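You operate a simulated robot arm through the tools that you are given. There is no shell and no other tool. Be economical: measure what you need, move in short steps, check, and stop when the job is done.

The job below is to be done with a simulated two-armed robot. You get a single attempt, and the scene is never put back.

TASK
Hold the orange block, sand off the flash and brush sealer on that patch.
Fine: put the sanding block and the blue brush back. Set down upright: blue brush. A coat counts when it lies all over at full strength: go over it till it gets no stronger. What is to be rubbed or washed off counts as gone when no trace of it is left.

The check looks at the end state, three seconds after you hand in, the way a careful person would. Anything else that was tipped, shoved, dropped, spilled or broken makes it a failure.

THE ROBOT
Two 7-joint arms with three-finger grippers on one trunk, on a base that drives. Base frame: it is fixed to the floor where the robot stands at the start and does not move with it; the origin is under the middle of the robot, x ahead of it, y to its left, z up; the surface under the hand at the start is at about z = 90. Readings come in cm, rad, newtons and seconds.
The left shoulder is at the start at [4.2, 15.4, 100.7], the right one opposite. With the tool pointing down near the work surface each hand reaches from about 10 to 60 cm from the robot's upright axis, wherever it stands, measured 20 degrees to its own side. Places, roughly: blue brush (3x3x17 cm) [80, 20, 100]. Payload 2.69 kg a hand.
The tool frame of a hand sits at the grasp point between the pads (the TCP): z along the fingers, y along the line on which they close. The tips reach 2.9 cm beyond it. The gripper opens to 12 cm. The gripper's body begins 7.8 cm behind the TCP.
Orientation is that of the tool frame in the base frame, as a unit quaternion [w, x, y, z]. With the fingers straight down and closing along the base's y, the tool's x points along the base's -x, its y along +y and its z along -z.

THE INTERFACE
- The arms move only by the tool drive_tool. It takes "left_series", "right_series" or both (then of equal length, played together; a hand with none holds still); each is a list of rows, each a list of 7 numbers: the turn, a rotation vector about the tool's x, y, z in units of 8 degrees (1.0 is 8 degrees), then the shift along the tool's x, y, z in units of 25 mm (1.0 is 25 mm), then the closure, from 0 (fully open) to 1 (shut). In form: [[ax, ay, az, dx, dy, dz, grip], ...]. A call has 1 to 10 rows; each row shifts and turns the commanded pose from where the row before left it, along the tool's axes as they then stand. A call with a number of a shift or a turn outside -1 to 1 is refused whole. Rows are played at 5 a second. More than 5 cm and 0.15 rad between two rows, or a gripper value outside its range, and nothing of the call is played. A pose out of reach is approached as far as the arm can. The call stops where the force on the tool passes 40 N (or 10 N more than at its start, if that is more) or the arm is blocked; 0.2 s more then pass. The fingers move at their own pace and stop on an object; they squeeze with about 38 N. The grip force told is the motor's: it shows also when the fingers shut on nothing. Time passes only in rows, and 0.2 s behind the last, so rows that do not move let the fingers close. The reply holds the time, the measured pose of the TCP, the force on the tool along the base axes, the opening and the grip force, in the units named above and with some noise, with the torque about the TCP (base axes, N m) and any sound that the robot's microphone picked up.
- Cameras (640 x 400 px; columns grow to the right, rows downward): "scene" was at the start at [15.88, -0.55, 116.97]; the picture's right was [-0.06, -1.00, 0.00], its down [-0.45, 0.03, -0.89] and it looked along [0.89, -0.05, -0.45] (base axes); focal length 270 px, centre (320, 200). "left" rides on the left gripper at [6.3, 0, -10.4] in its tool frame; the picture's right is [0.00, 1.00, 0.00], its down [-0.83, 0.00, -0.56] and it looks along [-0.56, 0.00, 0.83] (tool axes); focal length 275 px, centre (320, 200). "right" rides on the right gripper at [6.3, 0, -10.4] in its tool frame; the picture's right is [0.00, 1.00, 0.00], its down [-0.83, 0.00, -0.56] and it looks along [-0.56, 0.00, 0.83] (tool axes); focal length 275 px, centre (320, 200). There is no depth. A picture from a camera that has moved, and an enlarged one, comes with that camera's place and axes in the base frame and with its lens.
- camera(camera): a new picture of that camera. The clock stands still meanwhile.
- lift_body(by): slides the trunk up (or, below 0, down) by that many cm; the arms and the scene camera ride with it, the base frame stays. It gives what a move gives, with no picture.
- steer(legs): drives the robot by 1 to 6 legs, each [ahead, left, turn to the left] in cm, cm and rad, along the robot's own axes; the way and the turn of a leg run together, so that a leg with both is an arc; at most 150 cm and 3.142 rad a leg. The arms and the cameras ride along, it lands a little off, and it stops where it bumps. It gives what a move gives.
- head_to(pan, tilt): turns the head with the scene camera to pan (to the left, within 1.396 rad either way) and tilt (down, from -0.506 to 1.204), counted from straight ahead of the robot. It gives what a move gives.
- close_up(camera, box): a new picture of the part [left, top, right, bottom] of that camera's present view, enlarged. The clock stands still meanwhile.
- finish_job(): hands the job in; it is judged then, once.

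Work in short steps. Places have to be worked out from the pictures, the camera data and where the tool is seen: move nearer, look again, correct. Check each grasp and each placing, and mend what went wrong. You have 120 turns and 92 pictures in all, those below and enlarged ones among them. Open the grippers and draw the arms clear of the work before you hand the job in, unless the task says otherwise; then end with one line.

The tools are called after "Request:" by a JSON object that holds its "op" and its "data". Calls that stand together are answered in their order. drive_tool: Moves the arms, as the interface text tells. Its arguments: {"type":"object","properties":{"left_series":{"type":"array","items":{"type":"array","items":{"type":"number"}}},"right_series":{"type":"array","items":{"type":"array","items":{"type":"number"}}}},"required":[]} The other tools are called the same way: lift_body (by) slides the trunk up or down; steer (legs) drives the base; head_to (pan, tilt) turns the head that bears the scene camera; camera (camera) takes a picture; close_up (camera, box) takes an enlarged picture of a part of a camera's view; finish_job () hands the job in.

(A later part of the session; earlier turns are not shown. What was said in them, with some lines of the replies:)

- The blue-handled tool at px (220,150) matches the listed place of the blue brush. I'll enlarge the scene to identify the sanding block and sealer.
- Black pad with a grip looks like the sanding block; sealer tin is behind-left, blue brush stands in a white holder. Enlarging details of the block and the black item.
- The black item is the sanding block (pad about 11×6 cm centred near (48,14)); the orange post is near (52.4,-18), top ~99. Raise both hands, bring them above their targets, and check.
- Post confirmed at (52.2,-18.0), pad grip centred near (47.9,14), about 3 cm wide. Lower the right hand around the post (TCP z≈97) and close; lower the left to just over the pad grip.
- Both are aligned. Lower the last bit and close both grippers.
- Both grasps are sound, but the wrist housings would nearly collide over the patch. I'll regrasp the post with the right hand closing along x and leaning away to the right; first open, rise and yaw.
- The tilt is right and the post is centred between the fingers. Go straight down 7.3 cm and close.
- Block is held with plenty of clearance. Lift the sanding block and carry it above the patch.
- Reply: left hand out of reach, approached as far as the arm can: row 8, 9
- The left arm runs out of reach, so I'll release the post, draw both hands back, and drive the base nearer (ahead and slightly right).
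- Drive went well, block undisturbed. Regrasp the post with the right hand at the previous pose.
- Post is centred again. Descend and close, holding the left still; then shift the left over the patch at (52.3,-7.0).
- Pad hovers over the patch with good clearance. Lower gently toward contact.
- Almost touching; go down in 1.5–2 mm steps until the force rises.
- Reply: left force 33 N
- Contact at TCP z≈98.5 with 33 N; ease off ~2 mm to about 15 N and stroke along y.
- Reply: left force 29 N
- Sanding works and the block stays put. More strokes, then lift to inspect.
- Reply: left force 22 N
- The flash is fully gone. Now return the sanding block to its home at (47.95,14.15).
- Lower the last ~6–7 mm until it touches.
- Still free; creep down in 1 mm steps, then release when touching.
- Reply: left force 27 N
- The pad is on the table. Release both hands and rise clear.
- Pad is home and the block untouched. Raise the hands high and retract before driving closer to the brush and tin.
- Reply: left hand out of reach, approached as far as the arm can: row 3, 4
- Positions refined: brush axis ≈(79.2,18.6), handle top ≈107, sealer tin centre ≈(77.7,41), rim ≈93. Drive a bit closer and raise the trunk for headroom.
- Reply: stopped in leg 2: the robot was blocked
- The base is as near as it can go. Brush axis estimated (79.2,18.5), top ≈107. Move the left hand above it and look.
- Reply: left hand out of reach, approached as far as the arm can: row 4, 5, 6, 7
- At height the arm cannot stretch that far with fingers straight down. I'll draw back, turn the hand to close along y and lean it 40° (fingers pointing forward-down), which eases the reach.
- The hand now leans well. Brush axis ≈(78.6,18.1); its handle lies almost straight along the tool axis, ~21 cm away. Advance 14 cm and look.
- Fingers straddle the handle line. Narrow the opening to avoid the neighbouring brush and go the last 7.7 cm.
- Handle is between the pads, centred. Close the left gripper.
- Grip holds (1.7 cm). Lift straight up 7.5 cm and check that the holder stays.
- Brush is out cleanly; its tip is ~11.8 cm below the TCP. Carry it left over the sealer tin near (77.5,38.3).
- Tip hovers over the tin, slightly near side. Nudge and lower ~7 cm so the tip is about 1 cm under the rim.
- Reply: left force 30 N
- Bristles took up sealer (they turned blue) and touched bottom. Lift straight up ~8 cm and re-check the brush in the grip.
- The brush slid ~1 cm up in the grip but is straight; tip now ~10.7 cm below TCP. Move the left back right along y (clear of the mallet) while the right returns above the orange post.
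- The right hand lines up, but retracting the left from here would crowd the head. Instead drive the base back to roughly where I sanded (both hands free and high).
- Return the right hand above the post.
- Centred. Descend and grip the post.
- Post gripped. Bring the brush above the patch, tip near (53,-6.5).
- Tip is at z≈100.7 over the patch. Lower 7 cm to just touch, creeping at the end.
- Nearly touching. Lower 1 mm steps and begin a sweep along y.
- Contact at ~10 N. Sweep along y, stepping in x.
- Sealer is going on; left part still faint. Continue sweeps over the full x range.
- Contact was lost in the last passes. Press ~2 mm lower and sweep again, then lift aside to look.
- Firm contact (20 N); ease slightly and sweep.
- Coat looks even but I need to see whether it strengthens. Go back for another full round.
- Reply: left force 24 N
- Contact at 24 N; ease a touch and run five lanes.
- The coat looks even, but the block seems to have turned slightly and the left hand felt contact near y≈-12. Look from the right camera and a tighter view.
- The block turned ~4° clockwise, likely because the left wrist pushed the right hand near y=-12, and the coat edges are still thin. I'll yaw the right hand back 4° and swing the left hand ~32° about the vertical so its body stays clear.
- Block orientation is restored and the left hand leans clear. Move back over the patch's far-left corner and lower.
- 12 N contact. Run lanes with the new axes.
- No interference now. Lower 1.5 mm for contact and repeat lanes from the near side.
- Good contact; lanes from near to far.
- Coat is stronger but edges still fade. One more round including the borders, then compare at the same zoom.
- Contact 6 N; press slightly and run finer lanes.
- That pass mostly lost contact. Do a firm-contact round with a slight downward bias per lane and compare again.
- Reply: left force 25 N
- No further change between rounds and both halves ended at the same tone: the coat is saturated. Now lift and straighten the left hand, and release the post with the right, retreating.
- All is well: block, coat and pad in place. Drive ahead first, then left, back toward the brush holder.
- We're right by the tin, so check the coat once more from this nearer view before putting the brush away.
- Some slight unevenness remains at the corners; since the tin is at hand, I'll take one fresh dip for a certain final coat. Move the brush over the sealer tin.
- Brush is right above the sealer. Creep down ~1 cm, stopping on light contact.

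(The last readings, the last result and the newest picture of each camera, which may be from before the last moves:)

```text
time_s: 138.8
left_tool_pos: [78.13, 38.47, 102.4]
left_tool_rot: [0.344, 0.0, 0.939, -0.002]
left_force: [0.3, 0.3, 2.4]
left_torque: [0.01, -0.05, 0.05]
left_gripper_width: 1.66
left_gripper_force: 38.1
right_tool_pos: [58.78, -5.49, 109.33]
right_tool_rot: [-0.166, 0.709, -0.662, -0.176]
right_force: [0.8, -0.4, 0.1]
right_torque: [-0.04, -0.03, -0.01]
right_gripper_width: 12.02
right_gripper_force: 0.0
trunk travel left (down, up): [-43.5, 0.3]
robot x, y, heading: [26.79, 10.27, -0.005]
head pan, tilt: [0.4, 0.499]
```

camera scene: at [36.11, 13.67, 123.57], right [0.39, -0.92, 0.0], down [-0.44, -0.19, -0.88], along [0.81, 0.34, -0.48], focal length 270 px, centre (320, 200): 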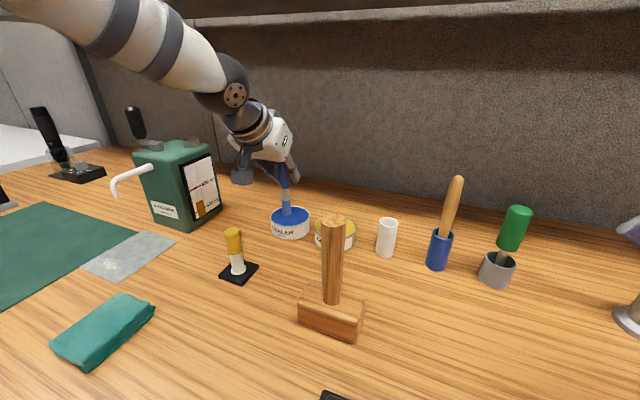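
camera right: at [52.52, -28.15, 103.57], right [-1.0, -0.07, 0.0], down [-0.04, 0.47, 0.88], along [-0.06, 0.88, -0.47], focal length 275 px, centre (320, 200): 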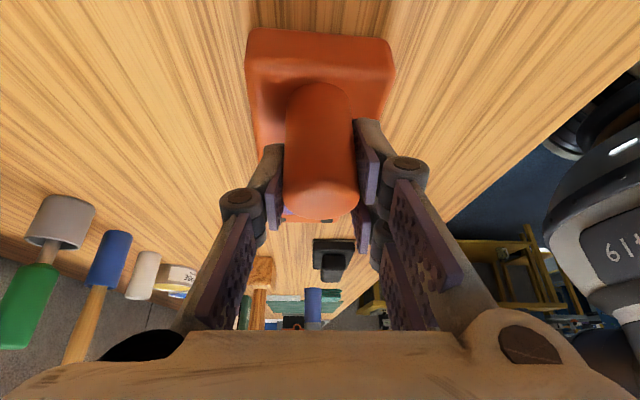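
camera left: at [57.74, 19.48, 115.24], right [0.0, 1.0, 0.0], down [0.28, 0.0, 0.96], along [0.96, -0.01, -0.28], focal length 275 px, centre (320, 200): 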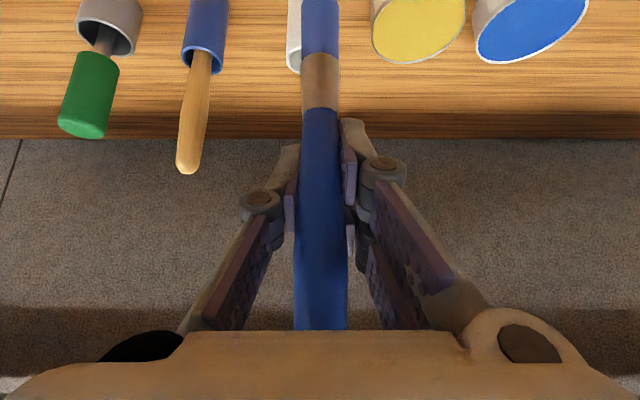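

Light contact with the sealer. Press 1 mm, swirl a little, then lift.

Request:
{"op": "drive_tool", "data": {"left_series": [[0, 0, 0, 0.026, 0, 0.03, 1], [0, 0, 0, 0, 0.3, 0, 1], [0, 0, 0, 0, -0.6, 0, 1], [0, 0, 0, 0, 0.3, 0, 1], [0, 0, 0, -0.645, 0, -0.764, 1], [0, 0, 0, -0.645, 0, -0.764, 1], [0, 0, 0, -0.645, 0, -0.764, 1], [0, 0, 0, -0.4, 0, -0.47, 1], [0, 0, 0, 0, 0, 0, 1]]}}

Request:
{"op": "drive_tool", "data": {"left_series": [[0, 0, 0, 0.296, -0.853, -0.249, 1], [0, 0, 0, 0.296, -0.853, -0.249, 1], [0, 0, 0, 0.296, -0.853, -0.249, 1], [0, 0, 0, 0.296, -0.853, -0.249, 1], [0, 0, 0, 0.296, -0.853, -0.249, 1], [0, 0, 0, 0.296, -0.853, -0.249, 1], [0, 0, 0, 0.296, -0.853, -0.249, 1], [0, 0, 0, 0.296, -0.853, -0.249, 1], [0, 0, 0, 0.296, -0.853, -0.249, 1], [0, 0, 0, 0, 0, 0, 1]]}}

Request:
{"op": "steer", "data": {"legs": [[0, -15, 0], [-13.5, 0, 0]]}}

Request:
{"op": "head_to", "data": {"pan": -0.058, "tilt": 0.6}}

Request:
{"op": "camera", "data": {"camera": "scene"}}

```text
time_s: 140.8
left_tool_pos: [78.01, 38.54, 111.35]
left_tool_rot: [0.344, 0.0, 0.939, -0.002]
left_force: [0.0, 0.3, 0.0]
left_torque: [0.02, -0.03, 0.01]
left_gripper_width: 1.7
left_gripper_force: 38.1
right_tool_pos: [58.83, -5.49, 109.28]
right_tool_rot: [-0.166, 0.708, -0.663, -0.177]
right_force: [-0.1, -0.2, 0.4]
right_torque: [-0.01, -0.02, -0.06]
right_gripper_width: 12.01
right_gripper_force: 0.1
trunk travel left (down, up): [-43.5, 0.3]
robot x, y, heading: [26.52, 10.42, 0.001]
head pan, tilt: [0.4, 0.499]
```

```text
time_s: 143.0
left_tool_pos: [69.26, 19.3, 111.34]
left_tool_rot: [0.343, 0.0, 0.939, -0.002]
left_force: [0.2, 0.9, -0.3]
left_torque: [0.0, -0.05, 0.04]
left_gripper_width: 1.67
left_gripper_force: 38.7
right_tool_pos: [58.79, -5.34, 109.28]
right_tool_rot: [-0.166, 0.708, -0.663, -0.176]
right_force: [0.2, -0.4, 0.3]
right_torque: [0.02, 0.0, 0.0]
right_gripper_width: 12.0
right_gripper_force: 0.1
trunk travel left (down, up): [-43.5, 0.3]
robot x, y, heading: [26.65, 10.37, 0.007]
head pan, tilt: [0.4, 0.499]
```

```text
time_s: 145.7
left_tool_pos: [56.27, 4.35, 111.33]
left_tool_rot: [0.343, 0.0, 0.939, -0.003]
left_force: [0.2, -0.6, 0.0]
left_torque: [0.01, -0.04, 0.01]
left_gripper_width: 1.66
left_gripper_force: 38.8
right_tool_pos: [45.74, -20.36, 109.26]
right_tool_rot: [-0.166, 0.709, -0.663, -0.176]
right_force: [-0.2, 0.5, -0.4]
right_torque: [0.04, -0.05, -0.02]
right_gripper_width: 12.0
right_gripper_force: 0.1
trunk travel left (down, up): [-43.5, 0.3]
robot x, y, heading: [13.75, -4.95, 0.003]
head pan, tilt: [0.4, 0.499]
```

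```text
time_s: 146.6
left_tool_pos: [56.17, 4.44, 111.25]
left_tool_rot: [0.344, 0.0, 0.939, -0.003]
left_force: [-0.2, 0.2, -0.3]
left_torque: [-0.01, 0.01, 0.0]
left_gripper_width: 1.66
left_gripper_force: 38.4
right_tool_pos: [45.68, -20.35, 109.31]
right_tool_rot: [-0.165, 0.709, -0.663, -0.176]
right_force: [-0.4, 0.3, -0.2]
right_torque: [-0.04, -0.01, 0.0]
right_gripper_width: 11.97
right_gripper_force: 0.0
trunk travel left (down, up): [-43.5, 0.3]
robot x, y, heading: [14.02, -5.16, -0.001]
head pan, tilt: [-0.058, 0.6]
```

```text
22 pictures are left
camera scene: at [23.45, -5.25, 122.66], right [-0.06, -1.0, 0.0], down [-0.56, 0.03, -0.83], along [0.82, -0.05, -0.56], focal length 270 px, centre (320, 200)
```

scene: 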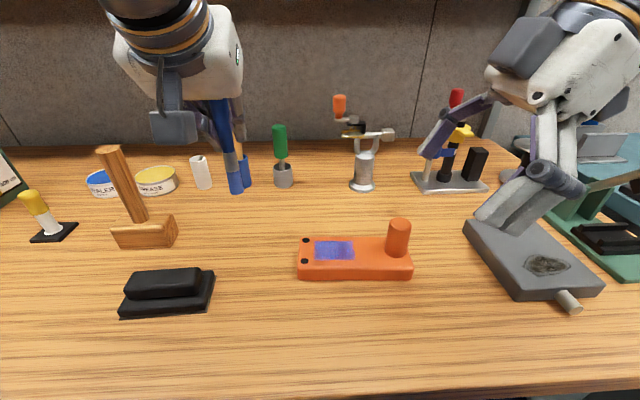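

Scene is intact. Return the right hand to the post while the left swings its body clear again.

Request:
{"op": "drive_tool", "data": {"right_series": [[0, 0, 0, -0.28, -0.81, 0.15, 0], [0, 0, 0, -0.28, -0.81, 0.15, 0], [0, 0, 0, -0.28, -0.81, 0.15, 0], [0, 0, 0, 0, 0, 0, 0], [0, 0, 0, 0, 0, 0, 0]], "left_series": [[0.645, 0, 0.764, 0, 0, 0, 1], [0.645, 0, 0.764, 0, 0, 0, 1], [0.645, 0, 0.764, 0, 0, 0, 1], [0.645, 0, 0.764, 0, 0, 0, 1], [0, 0, 0, 0, 0, 0, 1]]}}

Request:
{"op": "camera", "data": {"camera": "right"}}

```text
time_s: 147.8
left_tool_pos: [56.21, 4.46, 111.36]
left_tool_rot: [0.33, 0.259, 0.903, -0.097]
left_force: [-0.5, -0.6, -0.4]
left_torque: [0.01, 0.0, 0.0]
left_gripper_width: 1.65
left_gripper_force: 38.2
right_tool_pos: [51.57, -17.51, 109.23]
right_tool_rot: [-0.166, 0.708, -0.663, -0.177]
right_force: [-0.8, -0.1, 0.4]
right_torque: [0.04, 0.05, 0.0]
right_gripper_width: 12.0
right_gripper_force: 0.1
trunk travel left (down, up): [-43.5, 0.3]
robot x, y, heading: [13.95, -5.0, -0.003]
head pan, tilt: [-0.058, 0.6]
```

```text
21 pictures are left
camera right: at [52.4, -27.86, 115.31], right [-1.0, -0.07, 0.0], down [-0.04, 0.47, 0.88], along [-0.06, 0.88, -0.47], focal length 275 px, centre (320, 200)
```

right: 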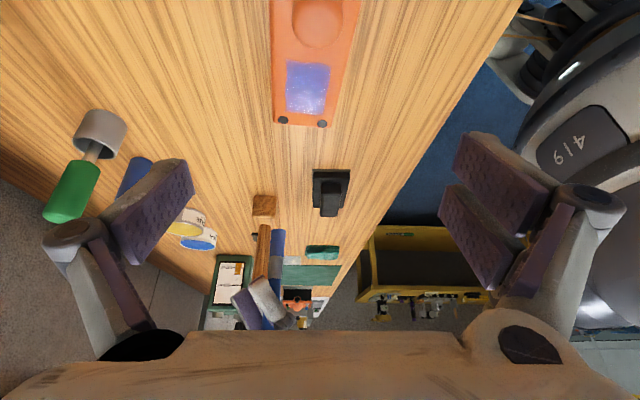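

Post centred. Descend and grip.

Request:
{"op": "drive_tool", "data": {"right_series": [[0, 0, 0, 0.467, 0, 0.828, 0], [0, 0, 0, 0.467, 0, 0.828, 0], [0, 0, 0, 0.467, 0, 0.828, 0], [0, 0, 0, 0.467, 0, 0.828, 0], [0, 0, 0, 0.467, 0, 0.828, 0], [0, 0, 0, 0, 0, 0, 0.5], [0, 0, 0, 0, 0, 0, 1], [0, 0, 0, 0, 0, 0, 1], [0, 0, 0, 0, 0, 0, 1]]}}

```text
time_s: 149.8
left_tool_pos: [56.24, 4.49, 111.31]
left_tool_rot: [0.331, 0.258, 0.902, -0.096]
left_force: [0.5, -0.5, 0.1]
left_torque: [0.01, 0.01, -0.03]
left_gripper_width: 1.67
left_gripper_force: 37.8
right_tool_pos: [51.8, -17.9, 97.36]
right_tool_rot: [-0.165, 0.708, -0.664, -0.177]
right_force: [-0.2, -0.6, 3.6]
right_torque: [-0.22, 0.25, 0.02]
right_gripper_width: 3.02
right_gripper_force: 37.0
trunk travel left (down, up): [-43.5, 0.3]
robot x, y, heading: [13.63, -4.81, 0.001]
head pan, tilt: [-0.058, 0.6]
```

Gripped. Bring the freshly loaded brush to the patch's far-left corner and lower.

Request:
{"op": "drive_tool", "data": {"left_series": [[0, 0, 0, -0.372, -0.91, 0.314, 1], [0, 0, 0, -0.372, -0.91, 0.314, 1], [0, 0, 0, -0.372, -0.91, 0.314, 1], [0, 0, 0, -0.372, -0.91, 0.314, 1], [0, 0, 0, 0.574, 0, 0.68, 1], [0, 0, 0, 0.574, 0, 0.68, 1], [0, 0, 0, 0.574, 0, 0.68, 1], [0, 0, 0, 0.545, 0, 0.645, 1], [0, 0, 0, 0, 0, 0, 1]]}}

Request:
{"op": "drive_tool", "data": {"left_series": [[0, 0, 0, 0.03, 0, 0.035, 1], [0, 0, 0, 0.03, 0, 0.035, 1], [0, 0, 0, 0, 0, 0, 1]]}}

```text
time_s: 151.8
left_tool_pos: [55.62, -6.12, 102.48]
left_tool_rot: [0.331, 0.259, 0.903, -0.096]
left_force: [-0.4, 0.3, 0.3]
left_torque: [0.02, 0.03, 0.0]
left_gripper_width: 1.65
left_gripper_force: 37.6
right_tool_pos: [51.69, -17.9, 97.48]
right_tool_rot: [-0.166, 0.708, -0.663, -0.176]
right_force: [-0.2, -1.1, 11.0]
right_torque: [-0.49, 0.48, 0.07]
right_gripper_width: 3.0
right_gripper_force: 37.9
trunk travel left (down, up): [-43.5, 0.3]
robot x, y, heading: [14.04, -4.56, -0.003]
head pan, tilt: [-0.058, 0.6]
```

```text
time_s: 152.6
left_tool_pos: [55.5, -5.99, 102.46]
left_tool_rot: [0.331, 0.259, 0.902, -0.096]
left_force: [0.2, -0.1, 0.0]
left_torque: [0.0, 0.01, -0.03]
left_gripper_width: 1.66
left_gripper_force: 37.9
right_tool_pos: [51.74, -17.94, 97.35]
right_tool_rot: [-0.166, 0.708, -0.663, -0.176]
right_force: [-0.3, -1.4, 11.4]
right_torque: [-0.22, 0.48, -0.02]
right_gripper_width: 3.01
right_gripper_force: 38.1
trunk travel left (down, up): [-43.5, 0.3]
robot x, y, heading: [13.64, -5.04, -0.003]
head pan, tilt: [-0.058, 0.6]
```

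Request:
{"op": "drive_tool", "data": {"left_series": [[0, 0, 0, 0.04, 0, 0.047, 1], [0, 0, 0, 0.04, 0, 0.047, 1], [0, 0, 0, 0, 0, 0, 1]]}}

```text
time_s: 153.4
left_tool_pos: [55.3, -6.0, 101.99]
left_tool_rot: [0.331, 0.259, 0.902, -0.097]
left_force: [1.0, 0.1, -0.3]
left_torque: [0.04, 0.04, 0.0]
left_gripper_width: 1.65
left_gripper_force: 37.9
right_tool_pos: [51.64, -17.82, 97.46]
right_tool_rot: [-0.166, 0.708, -0.663, -0.176]
right_force: [0.0, 0.1, 12.9]
right_torque: [-0.06, 0.49, -0.03]
right_gripper_width: 3.03
right_gripper_force: 37.7
trunk travel left (down, up): [-43.5, 0.3]
robot x, y, heading: [13.78, -4.84, -0.001]
head pan, tilt: [-0.058, 0.6]
```

Request:
{"op": "drive_tool", "data": {"left_series": [[0, 0, 0, 0.03, 0, 0.035, 1], [0, 0, 0, 0.03, 0, 0.035, 1], [0, 0, 0, 0, 0, 0, 1]]}}

```text
time_s: 154.2
left_tool_pos: [55.61, -6.14, 101.8]
left_tool_rot: [0.333, 0.259, 0.902, -0.097]
left_force: [-1.6, 0.1, 12.6]
left_torque: [0.05, 0.2, 0.0]
left_gripper_width: 1.67
left_gripper_force: 38.1
right_tool_pos: [51.76, -17.83, 97.35]
right_tool_rot: [-0.166, 0.708, -0.663, -0.176]
right_force: [4.8, 0.5, 5.1]
right_torque: [0.08, 0.81, -0.15]
right_gripper_width: 3.01
right_gripper_force: 38.3
trunk travel left (down, up): [-43.5, 0.3]
robot x, y, heading: [13.64, -4.73, -0.001]
head pan, tilt: [-0.058, 0.6]
```

Contact at 12.6 N. Run the full set of lanes.

Request:
{"op": "drive_tool", "data": {"left_series": [[0, 0, 0, -0.324, -0.678, 0.274, 1], [0, 0, 0, -0.324, -0.678, 0.274, 1], [0, 0, 0, -0.324, -0.678, 0.274, 1], [0, 0, 0, 0.241, -0.19, -0.187, 1], [0, 0, 0, 0.324, 0.678, -0.274, 1], [0, 0, 0, 0.324, 0.678, -0.274, 1], [0, 0, 0, 0.324, 0.678, -0.274, 1], [0, 0, 0, 0.241, -0.19, -0.187, 1]]}}

Request:
{"op": "drive_tool", "data": {"left_series": [[0, 0, 0, -0.324, -0.678, 0.274, 1], [0, 0, 0, -0.324, -0.678, 0.274, 1], [0, 0, 0, -0.324, -0.678, 0.274, 1], [0, 0, 0, 0.241, -0.19, -0.187, 1], [0, 0, 0, 0.324, 0.678, -0.274, 1], [0, 0, 0, 0.324, 0.678, -0.274, 1], [0, 0, 0, 0.324, 0.678, -0.274, 1], [0, 0, 0, 0.241, -0.19, -0.187, 1]]}}

Request:
{"op": "drive_tool", "data": {"left_series": [[0, 0, 0, -0.324, -0.678, 0.274, 1], [0, 0, 0, -0.324, -0.678, 0.274, 1], [0, 0, 0, -0.324, -0.678, 0.274, 1], [0, 0, 0, 0.241, -0.19, -0.187, 1], [0, 0, 0, 0.324, 0.678, -0.274, 1], [0, 0, 0, 0.324, 0.678, -0.274, 1], [0, 0, 0, 0.324, 0.678, -0.274, 1]]}}

Request:
{"op": "close_up", "data": {"camera": "scene", "box": [280, 210, 400, 285]}}

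```text
time_s: 156.0
left_tool_pos: [53.78, -5.81, 101.86]
left_tool_rot: [0.331, 0.259, 0.902, -0.096]
left_force: [3.7, 1.3, 12.5]
left_torque: [0.12, -0.16, -0.02]
left_gripper_width: 1.67
left_gripper_force: 37.6
right_tool_pos: [51.73, -17.96, 97.43]
right_tool_rot: [-0.166, 0.709, -0.663, -0.176]
right_force: [-0.8, 0.8, 2.8]
right_torque: [0.01, 0.62, -0.02]
right_gripper_width: 3.04
right_gripper_force: 38.2
trunk travel left (down, up): [-43.5, 0.3]
robot x, y, heading: [13.71, -4.75, -0.004]
head pan, tilt: [-0.058, 0.6]
```

```text
time_s: 157.8
left_tool_pos: [51.91, -5.95, 101.84]
left_tool_rot: [0.33, 0.259, 0.902, -0.097]
left_force: [0.3, 0.5, -1.0]
left_torque: [-0.04, -0.01, 0.0]
left_gripper_width: 1.67
left_gripper_force: 37.8
right_tool_pos: [51.74, -17.89, 97.42]
right_tool_rot: [-0.166, 0.708, -0.663, -0.176]
right_force: [-2.6, 0.7, 6.1]
right_torque: [-0.19, 0.43, -0.05]
right_gripper_width: 3.01
right_gripper_force: 38.0
trunk travel left (down, up): [-43.5, 0.3]
robot x, y, heading: [13.69, -4.85, -0.002]
head pan, tilt: [-0.058, 0.6]
```

```text
time_s: 159.4
left_tool_pos: [51.06, -5.97, 101.68]
left_tool_rot: [0.332, 0.26, 0.902, -0.098]
left_force: [-0.3, -3.7, 15.5]
left_torque: [-0.25, 0.11, -0.02]
left_gripper_width: 1.66
left_gripper_force: 37.8
right_tool_pos: [51.7, -17.86, 97.28]
right_tool_rot: [-0.166, 0.708, -0.663, -0.176]
right_force: [0.7, 4.3, 0.8]
right_torque: [-0.68, 0.23, -0.14]
right_gripper_width: 3.01
right_gripper_force: 38.2
trunk travel left (down, up): [-43.5, 0.3]
robot x, y, heading: [13.78, -4.68, -0.003]
head pan, tilt: [-0.058, 0.6]
```

```text
5.33 times, centred on (340, 248) of scene
camera zoom: at [23.39, -5.25, 122.68], right [-0.06, -1.0, 0.0], down [-0.56, 0.03, -0.83], along [0.82, -0.05, -0.56], focal length 1442 px, centre (213, -53)
```

zoom: 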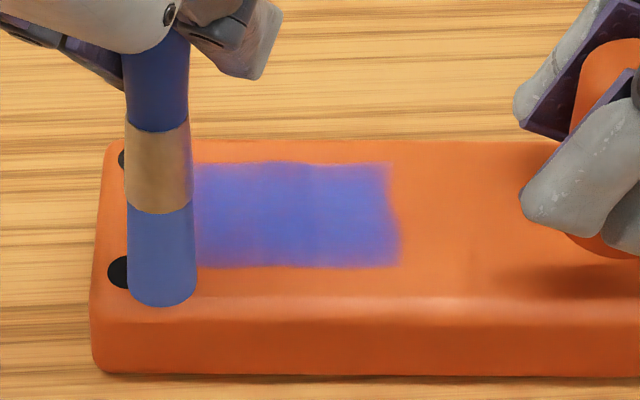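

The brush leans a bit, so its tip trails toward near-left; shift the lanes ~0.8 cm toward far/right to cover those edges too.

Request:
{"op": "drive_tool", "data": {"left_series": [[0, 0, 0, -0.233, 0.19, 0.197, 1], [0, 0, 0, -0.365, -0.763, 0.308, 1], [0, 0, 0, -0.365, -0.763, 0.308, 1], [0, 0, 0, -0.365, -0.763, 0.308, 1], [0, 0, 0, -0.259, 0.212, 0.229, 1], [0, 0, 0, 0.324, 0.678, -0.274, 1], [0, 0, 0, 0.324, 0.678, -0.274, 1], [0, 0, 0, 0.324, 0.678, -0.274, 1], [0, 0, 0, -0.259, 0.212, 0.229, 1]]}}

Request:
{"op": "drive_tool", "data": {"left_series": [[0, 0, 0, -0.324, -0.678, 0.274, 1], [0, 0, 0, -0.324, -0.678, 0.274, 1], [0, 0, 0, -0.324, -0.678, 0.274, 1], [0, 0, 0, -0.259, 0.212, 0.229, 1], [0, 0, 0, 0.324, 0.678, -0.274, 1], [0, 0, 0, 0.324, 0.678, -0.274, 1], [0, 0, 0, 0.324, 0.678, -0.274, 1], [0, 0, 0, -0.259, 0.212, 0.229, 1]]}}

Request:
{"op": "drive_tool", "data": {"left_series": [[0, 0, 0, -0.324, -0.678, 0.274, 1], [0, 0, 0, -0.324, -0.678, 0.274, 1], [0, 0, 0, -0.324, -0.678, 0.274, 1], [0, 0, 0, -0.12, 0.1, 0.11, 1], [0, 0, 0, 0.324, 0.678, -0.274, 1], [0, 0, 0, 0.324, 0.678, -0.274, 1], [0, 0, 0, 0.324, 0.678, -0.274, 1]]}}

Request:
{"op": "drive_tool", "data": {"left_series": [[0, 0, 0, -0.5, 0, -0.59, 1], [0, 0, 0, -0.645, 0, -0.764, 1], [0, 0, 0, 0.405, 0.848, -0.342, 1], [0, 0, 0, 0.405, 0.848, -0.342, 1], [0, 0, 0, 0.405, 0.848, -0.342, 1], [0, 0, 0, 0.405, 0.848, -0.342, 1], [0, 0, 0, -0.645, 0, -0.764, 1], [0, 0, 0, -0.645, 0, -0.764, 1], [0, 0, 0, 0, 0, 0, 1]]}}

Request:
{"op": "close_up", "data": {"camera": "scene", "box": [290, 225, 370, 275]}}

Request:
{"op": "camera", "data": {"camera": "scene"}}

```text
time_s: 161.4
left_tool_pos: [53.93, -6.74, 101.69]
left_tool_rot: [0.332, 0.258, 0.902, -0.096]
left_force: [-3.8, -0.6, 15.8]
left_torque: [0.06, 0.45, 0.04]
left_gripper_width: 1.69
left_gripper_force: 38.6
right_tool_pos: [51.64, -18.01, 97.4]
right_tool_rot: [-0.166, 0.708, -0.663, -0.176]
right_force: [2.3, -0.4, 0.3]
right_torque: [0.2, 0.68, -0.19]
right_gripper_width: 3.03
right_gripper_force: 37.8
trunk travel left (down, up): [-43.5, 0.3]
robot x, y, heading: [13.74, -4.69, 0.001]
head pan, tilt: [-0.058, 0.6]
```

```text
time_s: 163.2
left_tool_pos: [56.05, -6.69, 101.51]
left_tool_rot: [0.331, 0.259, 0.902, -0.096]
left_force: [-5.6, 0.6, 17.8]
left_torque: [0.13, 0.51, 0.03]
left_gripper_width: 1.66
left_gripper_force: 38.0
right_tool_pos: [51.65, -17.89, 97.34]
right_tool_rot: [-0.166, 0.708, -0.663, -0.176]
right_force: [4.0, 0.7, -1.7]
right_torque: [0.08, 0.74, -0.17]
right_gripper_width: 3.05
right_gripper_force: 37.6
trunk travel left (down, up): [-43.5, 0.3]
robot x, y, heading: [13.82, -4.79, -0.002]
head pan, tilt: [-0.058, 0.6]
```

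```text
time_s: 164.8
left_tool_pos: [56.38, -6.76, 101.64]
left_tool_rot: [0.331, 0.259, 0.902, -0.097]
left_force: [0.9, -0.7, -0.9]
left_torque: [-0.01, 0.0, 0.01]
left_gripper_width: 1.63
left_gripper_force: 37.6
right_tool_pos: [51.67, -17.76, 97.41]
right_tool_rot: [-0.166, 0.709, -0.663, -0.176]
right_force: [-1.1, 1.2, 2.6]
right_torque: [-0.1, 0.26, -0.07]
right_gripper_width: 3.01
right_gripper_force: 38.2
trunk travel left (down, up): [-43.5, 0.3]
robot x, y, heading: [13.69, -4.27, -0.004]
head pan, tilt: [-0.058, 0.6]
```

```text
time_s: 166.8
left_tool_pos: [56.48, 3.2, 111.2]
left_tool_rot: [0.332, 0.258, 0.902, -0.097]
left_force: [0.2, 0.3, -0.4]
left_torque: [0.0, 0.01, -0.01]
left_gripper_width: 1.65
left_gripper_force: 38.4
right_tool_pos: [51.76, -17.88, 97.48]
right_tool_rot: [-0.166, 0.708, -0.663, -0.176]
right_force: [-1.2, -0.8, 7.3]
right_torque: [-0.39, 0.38, -0.03]
right_gripper_width: 3.03
right_gripper_force: 38.3
trunk travel left (down, up): [-43.5, 0.3]
robot x, y, heading: [13.64, -4.93, -0.004]
head pan, tilt: [-0.058, 0.6]
```

```text
8.00 times, centred on (330, 250) of scene
camera zoom: at [23.41, -5.25, 122.67], right [-0.06, -1.0, 0.0], down [-0.56, 0.03, -0.83], along [0.82, -0.05, -0.56], focal length 2163 px, centre (240, -200)
```

zoom: 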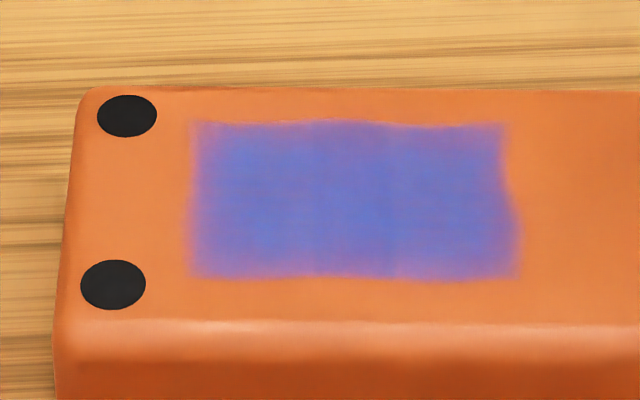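

```text
18 pictures are left
camera scene: at [23.41, -5.25, 122.67], right [-0.06, -1.0, 0.0], down [-0.56, 0.03, -0.83], along [0.82, -0.05, -0.56], focal length 270 px, centre (320, 200)
```

scene: 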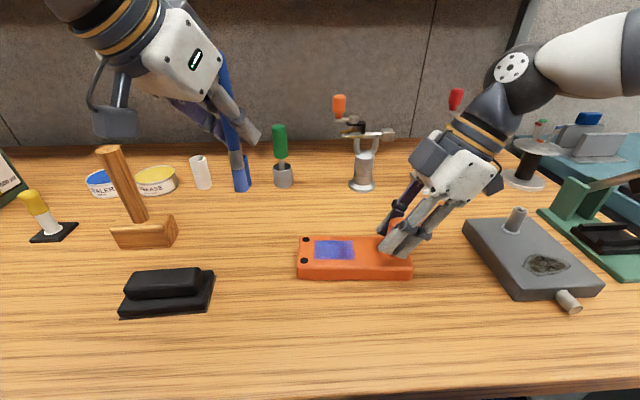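

No change with fresh sealer: the coat is at full strength. Straighten the left hand, release the block and retreat the right.

Request:
{"op": "drive_tool", "data": {"left_series": [[0, 0, 0, 0, 0, 0, 1], [0, 0, 0, 0, 0, 0, 1], [-0.645, 0, -0.764, 0, 0, 0, 1], [-0.645, 0, -0.764, 0, 0, 0, 1], [-0.645, 0, -0.764, 0, 0, 0, 1], [-0.645, 0, -0.764, 0, 0, 0, 1], [0, 0, 0, 0, 0, 0, 1], [0, 0, 0, 0, 0, 0, 1], [0, 0, 0, 0, 0, 0, 1], [0, 0, 0, 0, 0, 0, 1]], "right_series": [[0, 0, 0, 0, 0, 0, 0.5], [0, 0, 0, 0, 0, 0, 0], [0, 0, 0, 0, 0, 0, 0], [0, 0, 0, 0, 0, -1, 0], [0, 0, 0, 0, 0, -1, 0], [0, 0, 0, -0.47, 0, -0.88, 0], [0, 0, 0, -0.47, 0, -0.88, 0], [0, 0, 0, -0.47, 0.8, -0.88, 0], [0, 0, 0, 0, 1, 0, 0], [0, 0, 0, 0, 1, 0, 0]]}}

Request:
{"op": "steer", "data": {"legs": [[12.7, 0, 0], [0, 15, 0]]}}

Request:
{"op": "camera", "data": {"camera": "left"}}

Request:
{"op": "camera", "data": {"camera": "scene"}}

```text
time_s: 169.0
left_tool_pos: [56.4, 3.14, 111.06]
left_tool_rot: [0.344, 0.0, 0.939, -0.002]
left_force: [0.5, 0.2, -1.4]
left_torque: [0.01, -0.01, -0.02]
left_gripper_width: 1.61
left_gripper_force: 38.2
right_tool_pos: [44.89, -20.74, 109.19]
right_tool_rot: [-0.166, 0.709, -0.663, -0.176]
right_force: [-0.3, -0.2, 0.4]
right_torque: [0.02, -0.01, -0.03]
right_gripper_width: 11.97
right_gripper_force: 0.0
trunk travel left (down, up): [-43.5, 0.3]
robot x, y, heading: [13.54, -4.79, 0.0]
head pan, tilt: [-0.058, 0.6]
```

```text
time_s: 171.7
left_tool_pos: [69.39, 17.8, 110.94]
left_tool_rot: [0.344, 0.001, 0.939, -0.002]
left_force: [0.0, -0.5, -0.9]
left_torque: [-0.01, -0.04, -0.03]
left_gripper_width: 1.63
left_gripper_force: 37.9
right_tool_pos: [57.65, -6.01, 109.09]
right_tool_rot: [-0.167, 0.707, -0.664, -0.177]
right_force: [0.6, 0.2, -0.2]
right_torque: [-0.04, -0.04, -0.02]
right_gripper_width: 12.0
right_gripper_force: 0.0
trunk travel left (down, up): [-43.5, 0.3]
robot x, y, heading: [26.99, 9.81, -0.005]
head pan, tilt: [-0.058, 0.6]
```

```text
17 pictures are left
camera left: at [57.78, 17.91, 114.92], right [0.01, 1.0, 0.0], down [0.28, 0.0, 0.96], along [0.96, -0.01, -0.28], focal length 275 px, centre (320, 200)
```

left: 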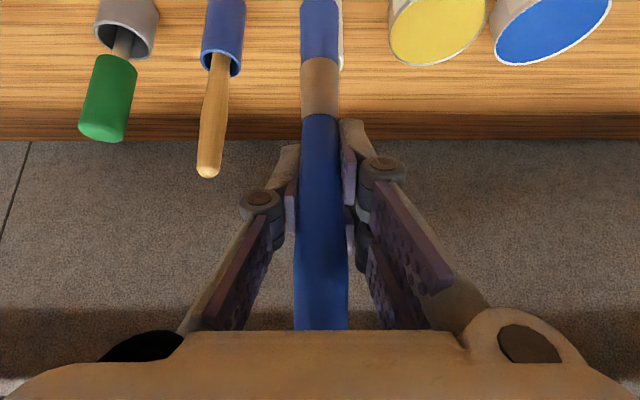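

```text
16 pictures are left
camera scene: at [36.35, 9.44, 122.66], right [-0.06, -1.0, 0.0], down [-0.56, 0.03, -0.83], along [0.82, -0.05, -0.56], focal length 270 px, centre (320, 200)
```

scene: 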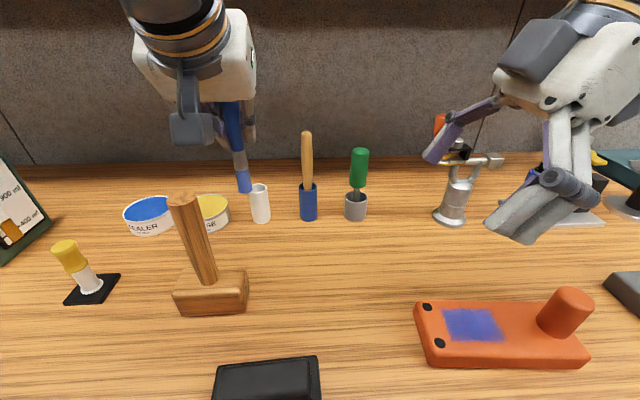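

Move the brush above its holder (78.2,18.1) and check alignment from the scene camera.

Request:
{"op": "drive_tool", "data": {"left_series": [[0, 0, 0, -0.672, 0.03, 0.568, 1], [0, 0, 0, -0.672, 0.03, 0.568, 1], [0, 0, 0, -0.672, 0.03, 0.568, 1], [0, 0, 0, -0.672, 0.03, 0.568, 1], [0, 0, 0, 0, 0, 0, 1]]}}

Request:
{"op": "close_up", "data": {"camera": "scene", "box": [200, 100, 340, 240]}}

```text
time_s: 172.9
left_tool_pos: [78.23, 18.22, 111.04]
left_tool_rot: [0.343, 0.002, 0.939, -0.003]
left_force: [0.1, -0.4, -0.4]
left_torque: [0.03, -0.04, 0.02]
left_gripper_width: 1.62
left_gripper_force: 38.2
right_tool_pos: [57.57, -6.09, 109.14]
right_tool_rot: [-0.166, 0.707, -0.664, -0.176]
right_force: [-0.4, 0.2, 0.6]
right_torque: [0.0, 0.0, -0.01]
right_gripper_width: 12.0
right_gripper_force: 0.0
trunk travel left (down, up): [-43.5, 0.3]
robot x, y, heading: [26.3, 10.12, -0.007]
head pan, tilt: [-0.058, 0.6]
```

```text
2.86 times, centred on (270, 170) of scene
camera zoom: at [36.31, 9.4, 122.67], right [-0.06, -1.0, 0.0], down [-0.56, 0.04, -0.83], along [0.82, -0.05, -0.56], focal length 772 px, centre (463, 286)
```

zoom: 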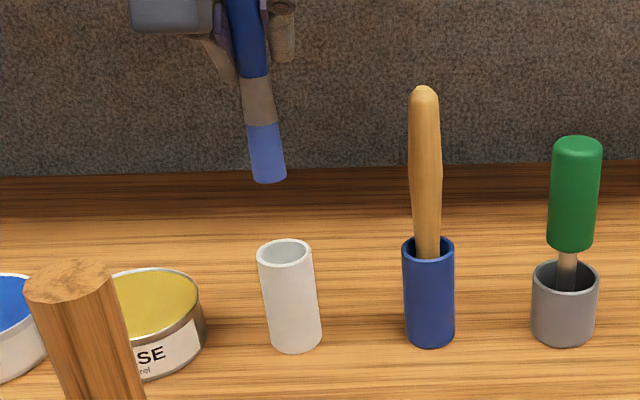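

Tip projects about 0.4 cm short of the mouth centre. Nudge and lower to just at the mouth, then check.

Request:
{"op": "drive_tool", "data": {"left_series": [[0, 0, 0, -0.122, -0.05, 0.103, 1], [0, 0, 0, 0.645, 0, 0.764, 1], [0, 0, 0, 0.57, 0, 0.68, 1], [0, 0, 0, 0, 0, 0, 1]]}}

Request:
{"op": "close_up", "data": {"camera": "scene", "box": [220, 130, 320, 230]}}

```text
time_s: 173.9
left_tool_pos: [78.54, 17.84, 106.33]
left_tool_rot: [0.344, 0.002, 0.939, -0.004]
left_force: [0.7, 0.4, -0.2]
left_torque: [-0.03, 0.0, 0.0]
left_gripper_width: 1.65
left_gripper_force: 38.1
right_tool_pos: [57.7, -6.12, 109.05]
right_tool_rot: [-0.166, 0.707, -0.665, -0.176]
right_force: [-0.8, -0.7, 0.1]
right_torque: [0.02, -0.01, 0.01]
right_gripper_width: 11.99
right_gripper_force: 0.1
trunk travel left (down, up): [-43.5, 0.3]
robot x, y, heading: [26.76, 9.91, -0.003]
head pan, tilt: [-0.058, 0.6]
```

```text
4.00 times, centred on (270, 180) of scene
camera zoom: at [36.33, 9.41, 122.66], right [-0.06, -1.0, 0.0], down [-0.56, 0.04, -0.83], along [0.82, -0.05, -0.56], focal length 1081 px, centre (520, 280)
```

zoom: 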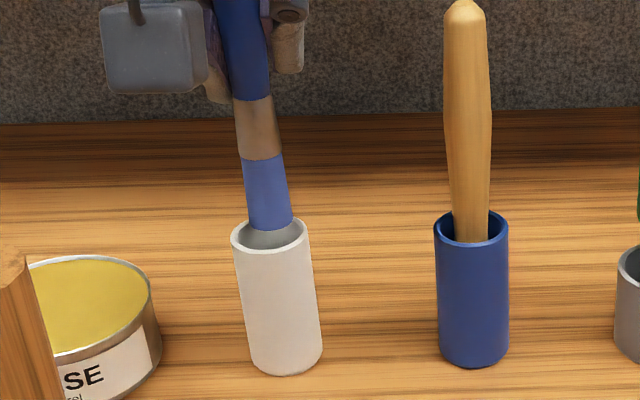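

Tip is 1 cm over the mouth, slightly near-side. Nudge +0.4 cm in x and insert, watching force.

Request:
{"op": "drive_tool", "data": {"left_series": [[0, 0, 0, -0.122, 0.04, 0.103, 1], [0, 0, 0, 0.32, 0, 0.38, 1], [0, 0, 0, 0.32, 0, 0.38, 1], [0, 0, 0, 0.32, 0, 0.38, 1], [0, 0, 0, 0, 0, 0, 1]]}}

Request:
{"op": "close_up", "data": {"camera": "scene", "box": [220, 130, 320, 230]}}

```text
time_s: 175.1
left_tool_pos: [78.92, 18.06, 102.66]
left_tool_rot: [0.343, 0.001, 0.939, -0.003]
left_force: [0.9, -0.3, 0.1]
left_torque: [0.0, 0.0, -0.02]
left_gripper_width: 1.61
left_gripper_force: 37.9
right_tool_pos: [57.69, -6.19, 109.14]
right_tool_rot: [-0.166, 0.707, -0.665, -0.175]
right_force: [-0.4, -0.3, 0.0]
right_torque: [-0.02, -0.03, 0.01]
right_gripper_width: 12.01
right_gripper_force: 0.1
trunk travel left (down, up): [-43.5, 0.3]
robot x, y, heading: [26.66, 10.16, -0.005]
head pan, tilt: [-0.058, 0.6]
```

```text
4.00 times, centred on (270, 180) of scene
camera zoom: at [36.34, 9.41, 122.66], right [-0.06, -1.0, 0.0], down [-0.56, 0.04, -0.83], along [0.82, -0.05, -0.56], focal length 1081 px, centre (520, 280)
```

zoom: 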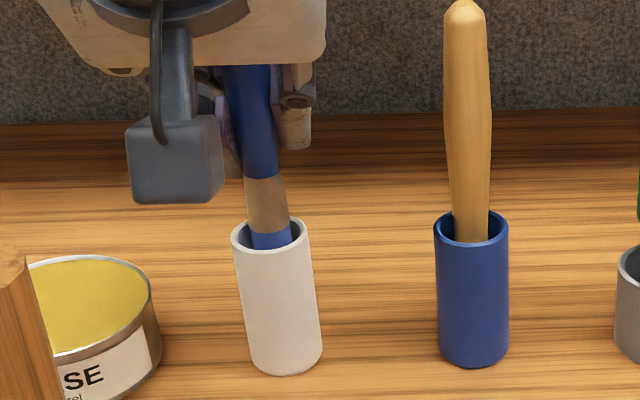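

It entered the holder freely. Lower another ~2.2 cm.

Request:
{"op": "drive_tool", "data": {"left_series": [[0, 0, 0, 0.26, 0, 0.305, 1], [0, 0, 0, 0.2, 0, 0.23, 1], [0, 0, 0, 0.11, 0, 0.13, 1], [0, 0, 0, 0, 0, 0, 1]]}}

Request:
{"op": "close_up", "data": {"camera": "scene", "box": [220, 130, 320, 230]}}

```text
time_s: 176.1
left_tool_pos: [78.98, 18.12, 100.32]
left_tool_rot: [0.344, 0.002, 0.939, -0.003]
left_force: [0.4, 0.9, 1.4]
left_torque: [0.02, -0.03, -0.03]
left_gripper_width: 1.64
left_gripper_force: 37.7
right_tool_pos: [57.64, -6.22, 109.0]
right_tool_rot: [-0.166, 0.707, -0.664, -0.176]
right_force: [-1.1, 0.1, -0.2]
right_torque: [-0.02, -0.01, -0.03]
right_gripper_width: 11.98
right_gripper_force: 0.1
trunk travel left (down, up): [-43.5, 0.3]
robot x, y, heading: [26.54, 10.17, -0.006]
head pan, tilt: [-0.058, 0.6]
```

```text
4.00 times, centred on (270, 180) of scene
camera zoom: at [36.34, 9.4, 122.66], right [-0.06, -1.0, 0.0], down [-0.56, 0.04, -0.83], along [0.82, -0.05, -0.56], focal length 1081 px, centre (520, 280)
```

zoom: 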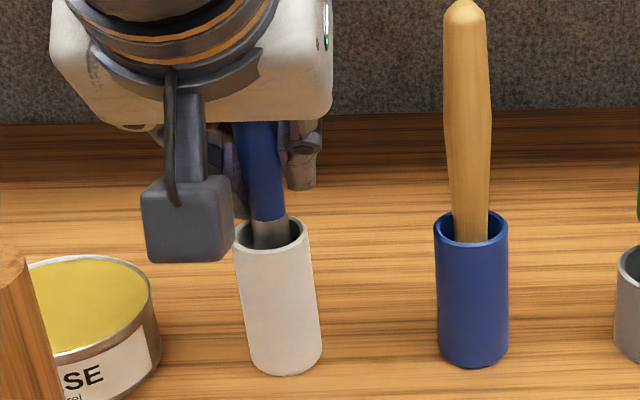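

Lower 4 mm more and open to release; it should settle a few mm into the holder.

Request:
{"op": "drive_tool", "data": {"left_series": [[0, 0, 0, 0.1, 0, 0.12, 1], [0, 0, 0, 0, 0, 0, 1], [0, 0, 0, 0, 0, 0, 0.8], [0, 0, 0, 0, 0, 0, 0.58], [0, 0, 0, 0, 0, 0, 0.58], [0, 0, 0, 0, 0, 0, 0.58]]}}

Request:
{"op": "camera", "data": {"camera": "left"}}

Request:
{"op": "close_up", "data": {"camera": "scene", "box": [220, 130, 320, 230]}}

```text
time_s: 177.5
left_tool_pos: [78.97, 18.03, 99.88]
left_tool_rot: [0.343, 0.002, 0.939, -0.002]
left_force: [-0.1, -0.1, -0.1]
left_torque: [0.01, -0.05, 0.04]
left_gripper_width: 5.04
left_gripper_force: 0.0
right_tool_pos: [57.68, -6.15, 109.15]
right_tool_rot: [-0.167, 0.707, -0.665, -0.176]
right_force: [0.4, 0.2, 0.5]
right_torque: [0.0, 0.01, 0.0]
right_gripper_width: 11.97
right_gripper_force: 0.0
trunk travel left (down, up): [-43.5, 0.3]
robot x, y, heading: [26.63, 9.71, -0.012]
head pan, tilt: [-0.058, 0.6]
```

```text
11 pictures are left
camera left: at [67.35, 18.11, 103.78], right [0.01, 1.0, 0.0], down [0.28, 0.0, 0.96], along [0.96, -0.01, -0.28], focal length 275 px, centre (320, 200)
```

left: 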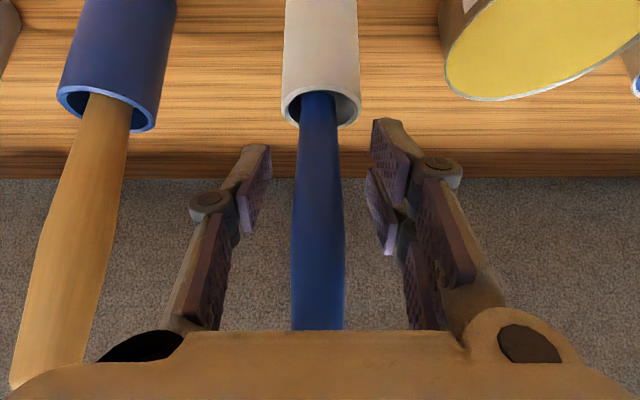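

```text
4.00 times, centred on (270, 180) of scene
camera zoom: at [36.36, 9.4, 122.66], right [-0.06, -1.0, 0.0], down [-0.56, 0.04, -0.83], along [0.82, -0.05, -0.56], focal length 1081 px, centre (520, 280)
```

zoom: 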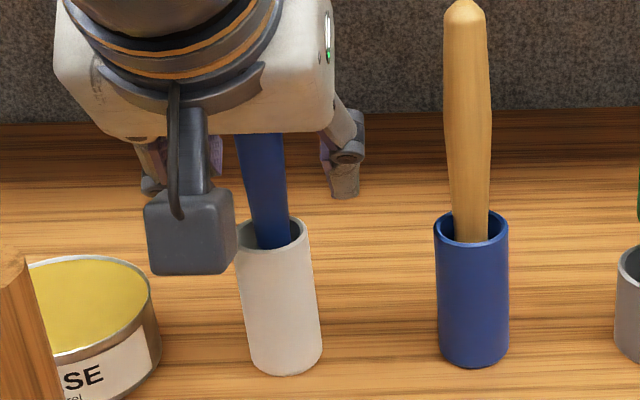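

Brush settled upright in its holder. Back the left hand out along its axis.

Request:
{"op": "drive_tool", "data": {"left_series": [[0, 0, 0, 0, 0, -0.5, 0.58], [0, 0, 0, 0, 0, -0.9, 0.58], [0, 0, 0, 0, 0, -0.9, 0.58], [0, 0, 0, 0, 0, -0.9, 0.58], [0, 0, 0, 0, 0, -0.9, 0.58], [0, 0, 0, 0, 0, -0.9, 0.58], [0, 0, 0, 0, 0, -0.9, 0.58], [0, 0, 0, 0, 0, -0.9, 0.58], [0, 0, 0, 0, 0, 0, 0.4]]}}

Request:
{"op": "steer", "data": {"legs": [[0, -8, 0], [-15, 0, 0]]}}

Request:
{"op": "camera", "data": {"camera": "scene"}}

```text
time_s: 179.5
left_tool_pos: [68.04, 18.11, 113.0]
left_tool_rot: [0.343, 0.001, 0.939, -0.002]
left_force: [0.6, 0.4, -1.1]
left_torque: [0.0, 0.02, 0.01]
left_gripper_width: 7.22
left_gripper_force: 0.0
right_tool_pos: [57.8, -6.11, 109.08]
right_tool_rot: [-0.166, 0.707, -0.665, -0.176]
right_force: [-0.5, 0.3, -0.4]
right_torque: [0.0, 0.01, 0.02]
right_gripper_width: 12.01
right_gripper_force: 0.1
trunk travel left (down, up): [-43.5, 0.3]
robot x, y, heading: [26.64, 9.75, -0.003]
head pan, tilt: [-0.058, 0.6]
```

```text
time_s: 181.7
left_tool_pos: [53.13, 10.07, 112.98]
left_tool_rot: [0.344, 0.001, 0.939, -0.003]
left_force: [-0.6, 0.1, -0.6]
left_torque: [0.0, 0.0, -0.02]
left_gripper_width: 7.2
left_gripper_force: 0.0
right_tool_pos: [42.66, -14.02, 109.03]
right_tool_rot: [-0.166, 0.708, -0.663, -0.176]
right_force: [-0.1, -0.4, -0.1]
right_torque: [-0.03, -0.03, -0.04]
right_gripper_width: 11.99
right_gripper_force: 0.1
trunk travel left (down, up): [-43.5, 0.3]
robot x, y, heading: [11.73, 2.17, -0.005]
head pan, tilt: [-0.058, 0.6]
```

```text
9 pictures are left
camera scene: at [21.36, 1.44, 122.66], right [-0.06, -1.0, 0.0], down [-0.56, 0.03, -0.83], along [0.82, -0.05, -0.56], focal length 270 px, centre (320, 200)
```

scene: 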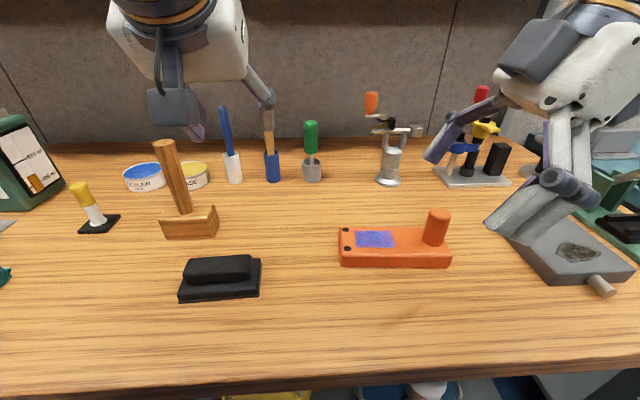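

Everything is in place and upright, the coat is even, and the hands are clear. Open the left gripper fully and hand in.

Request:
{"op": "drive_tool", "data": {"left_series": [[0, 0, 0, 0, 0, 0, 0], [0, 0, 0, 0, 0, 0, 0], [0, 0, 0, 0, 0, 0, 0]]}}

Request:
{"op": "finish_job", "data": {}}

```text
time_s: 182.5
left_tool_pos: [53.24, 10.13, 113.01]
left_tool_rot: [0.344, 0.001, 0.939, -0.003]
left_force: [-0.5, -0.8, 0.1]
left_torque: [0.01, -0.01, -0.01]
left_gripper_width: 12.03
left_gripper_force: 0.1
right_tool_pos: [42.88, -13.91, 109.14]
right_tool_rot: [-0.166, 0.707, -0.664, -0.176]
right_force: [0.5, 0.6, 0.1]
right_torque: [0.02, 0.01, 0.01]
right_gripper_width: 11.98
right_gripper_force: 0.0
trunk travel left (down, up): [-43.5, 0.3]
robot x, y, heading: [11.63, 1.71, -0.0]
head pan, tilt: [-0.058, 0.6]
```

```text
The job is handed in.
```

The flash is sanded off with no trace left, and the patch is sealed until a fresh dip made it no stronger. The sanding block is back in its place, the blue brush stands upright in its holder, and both hands are open and clear. The orange block turned about 4° during brushing and I turned it back.
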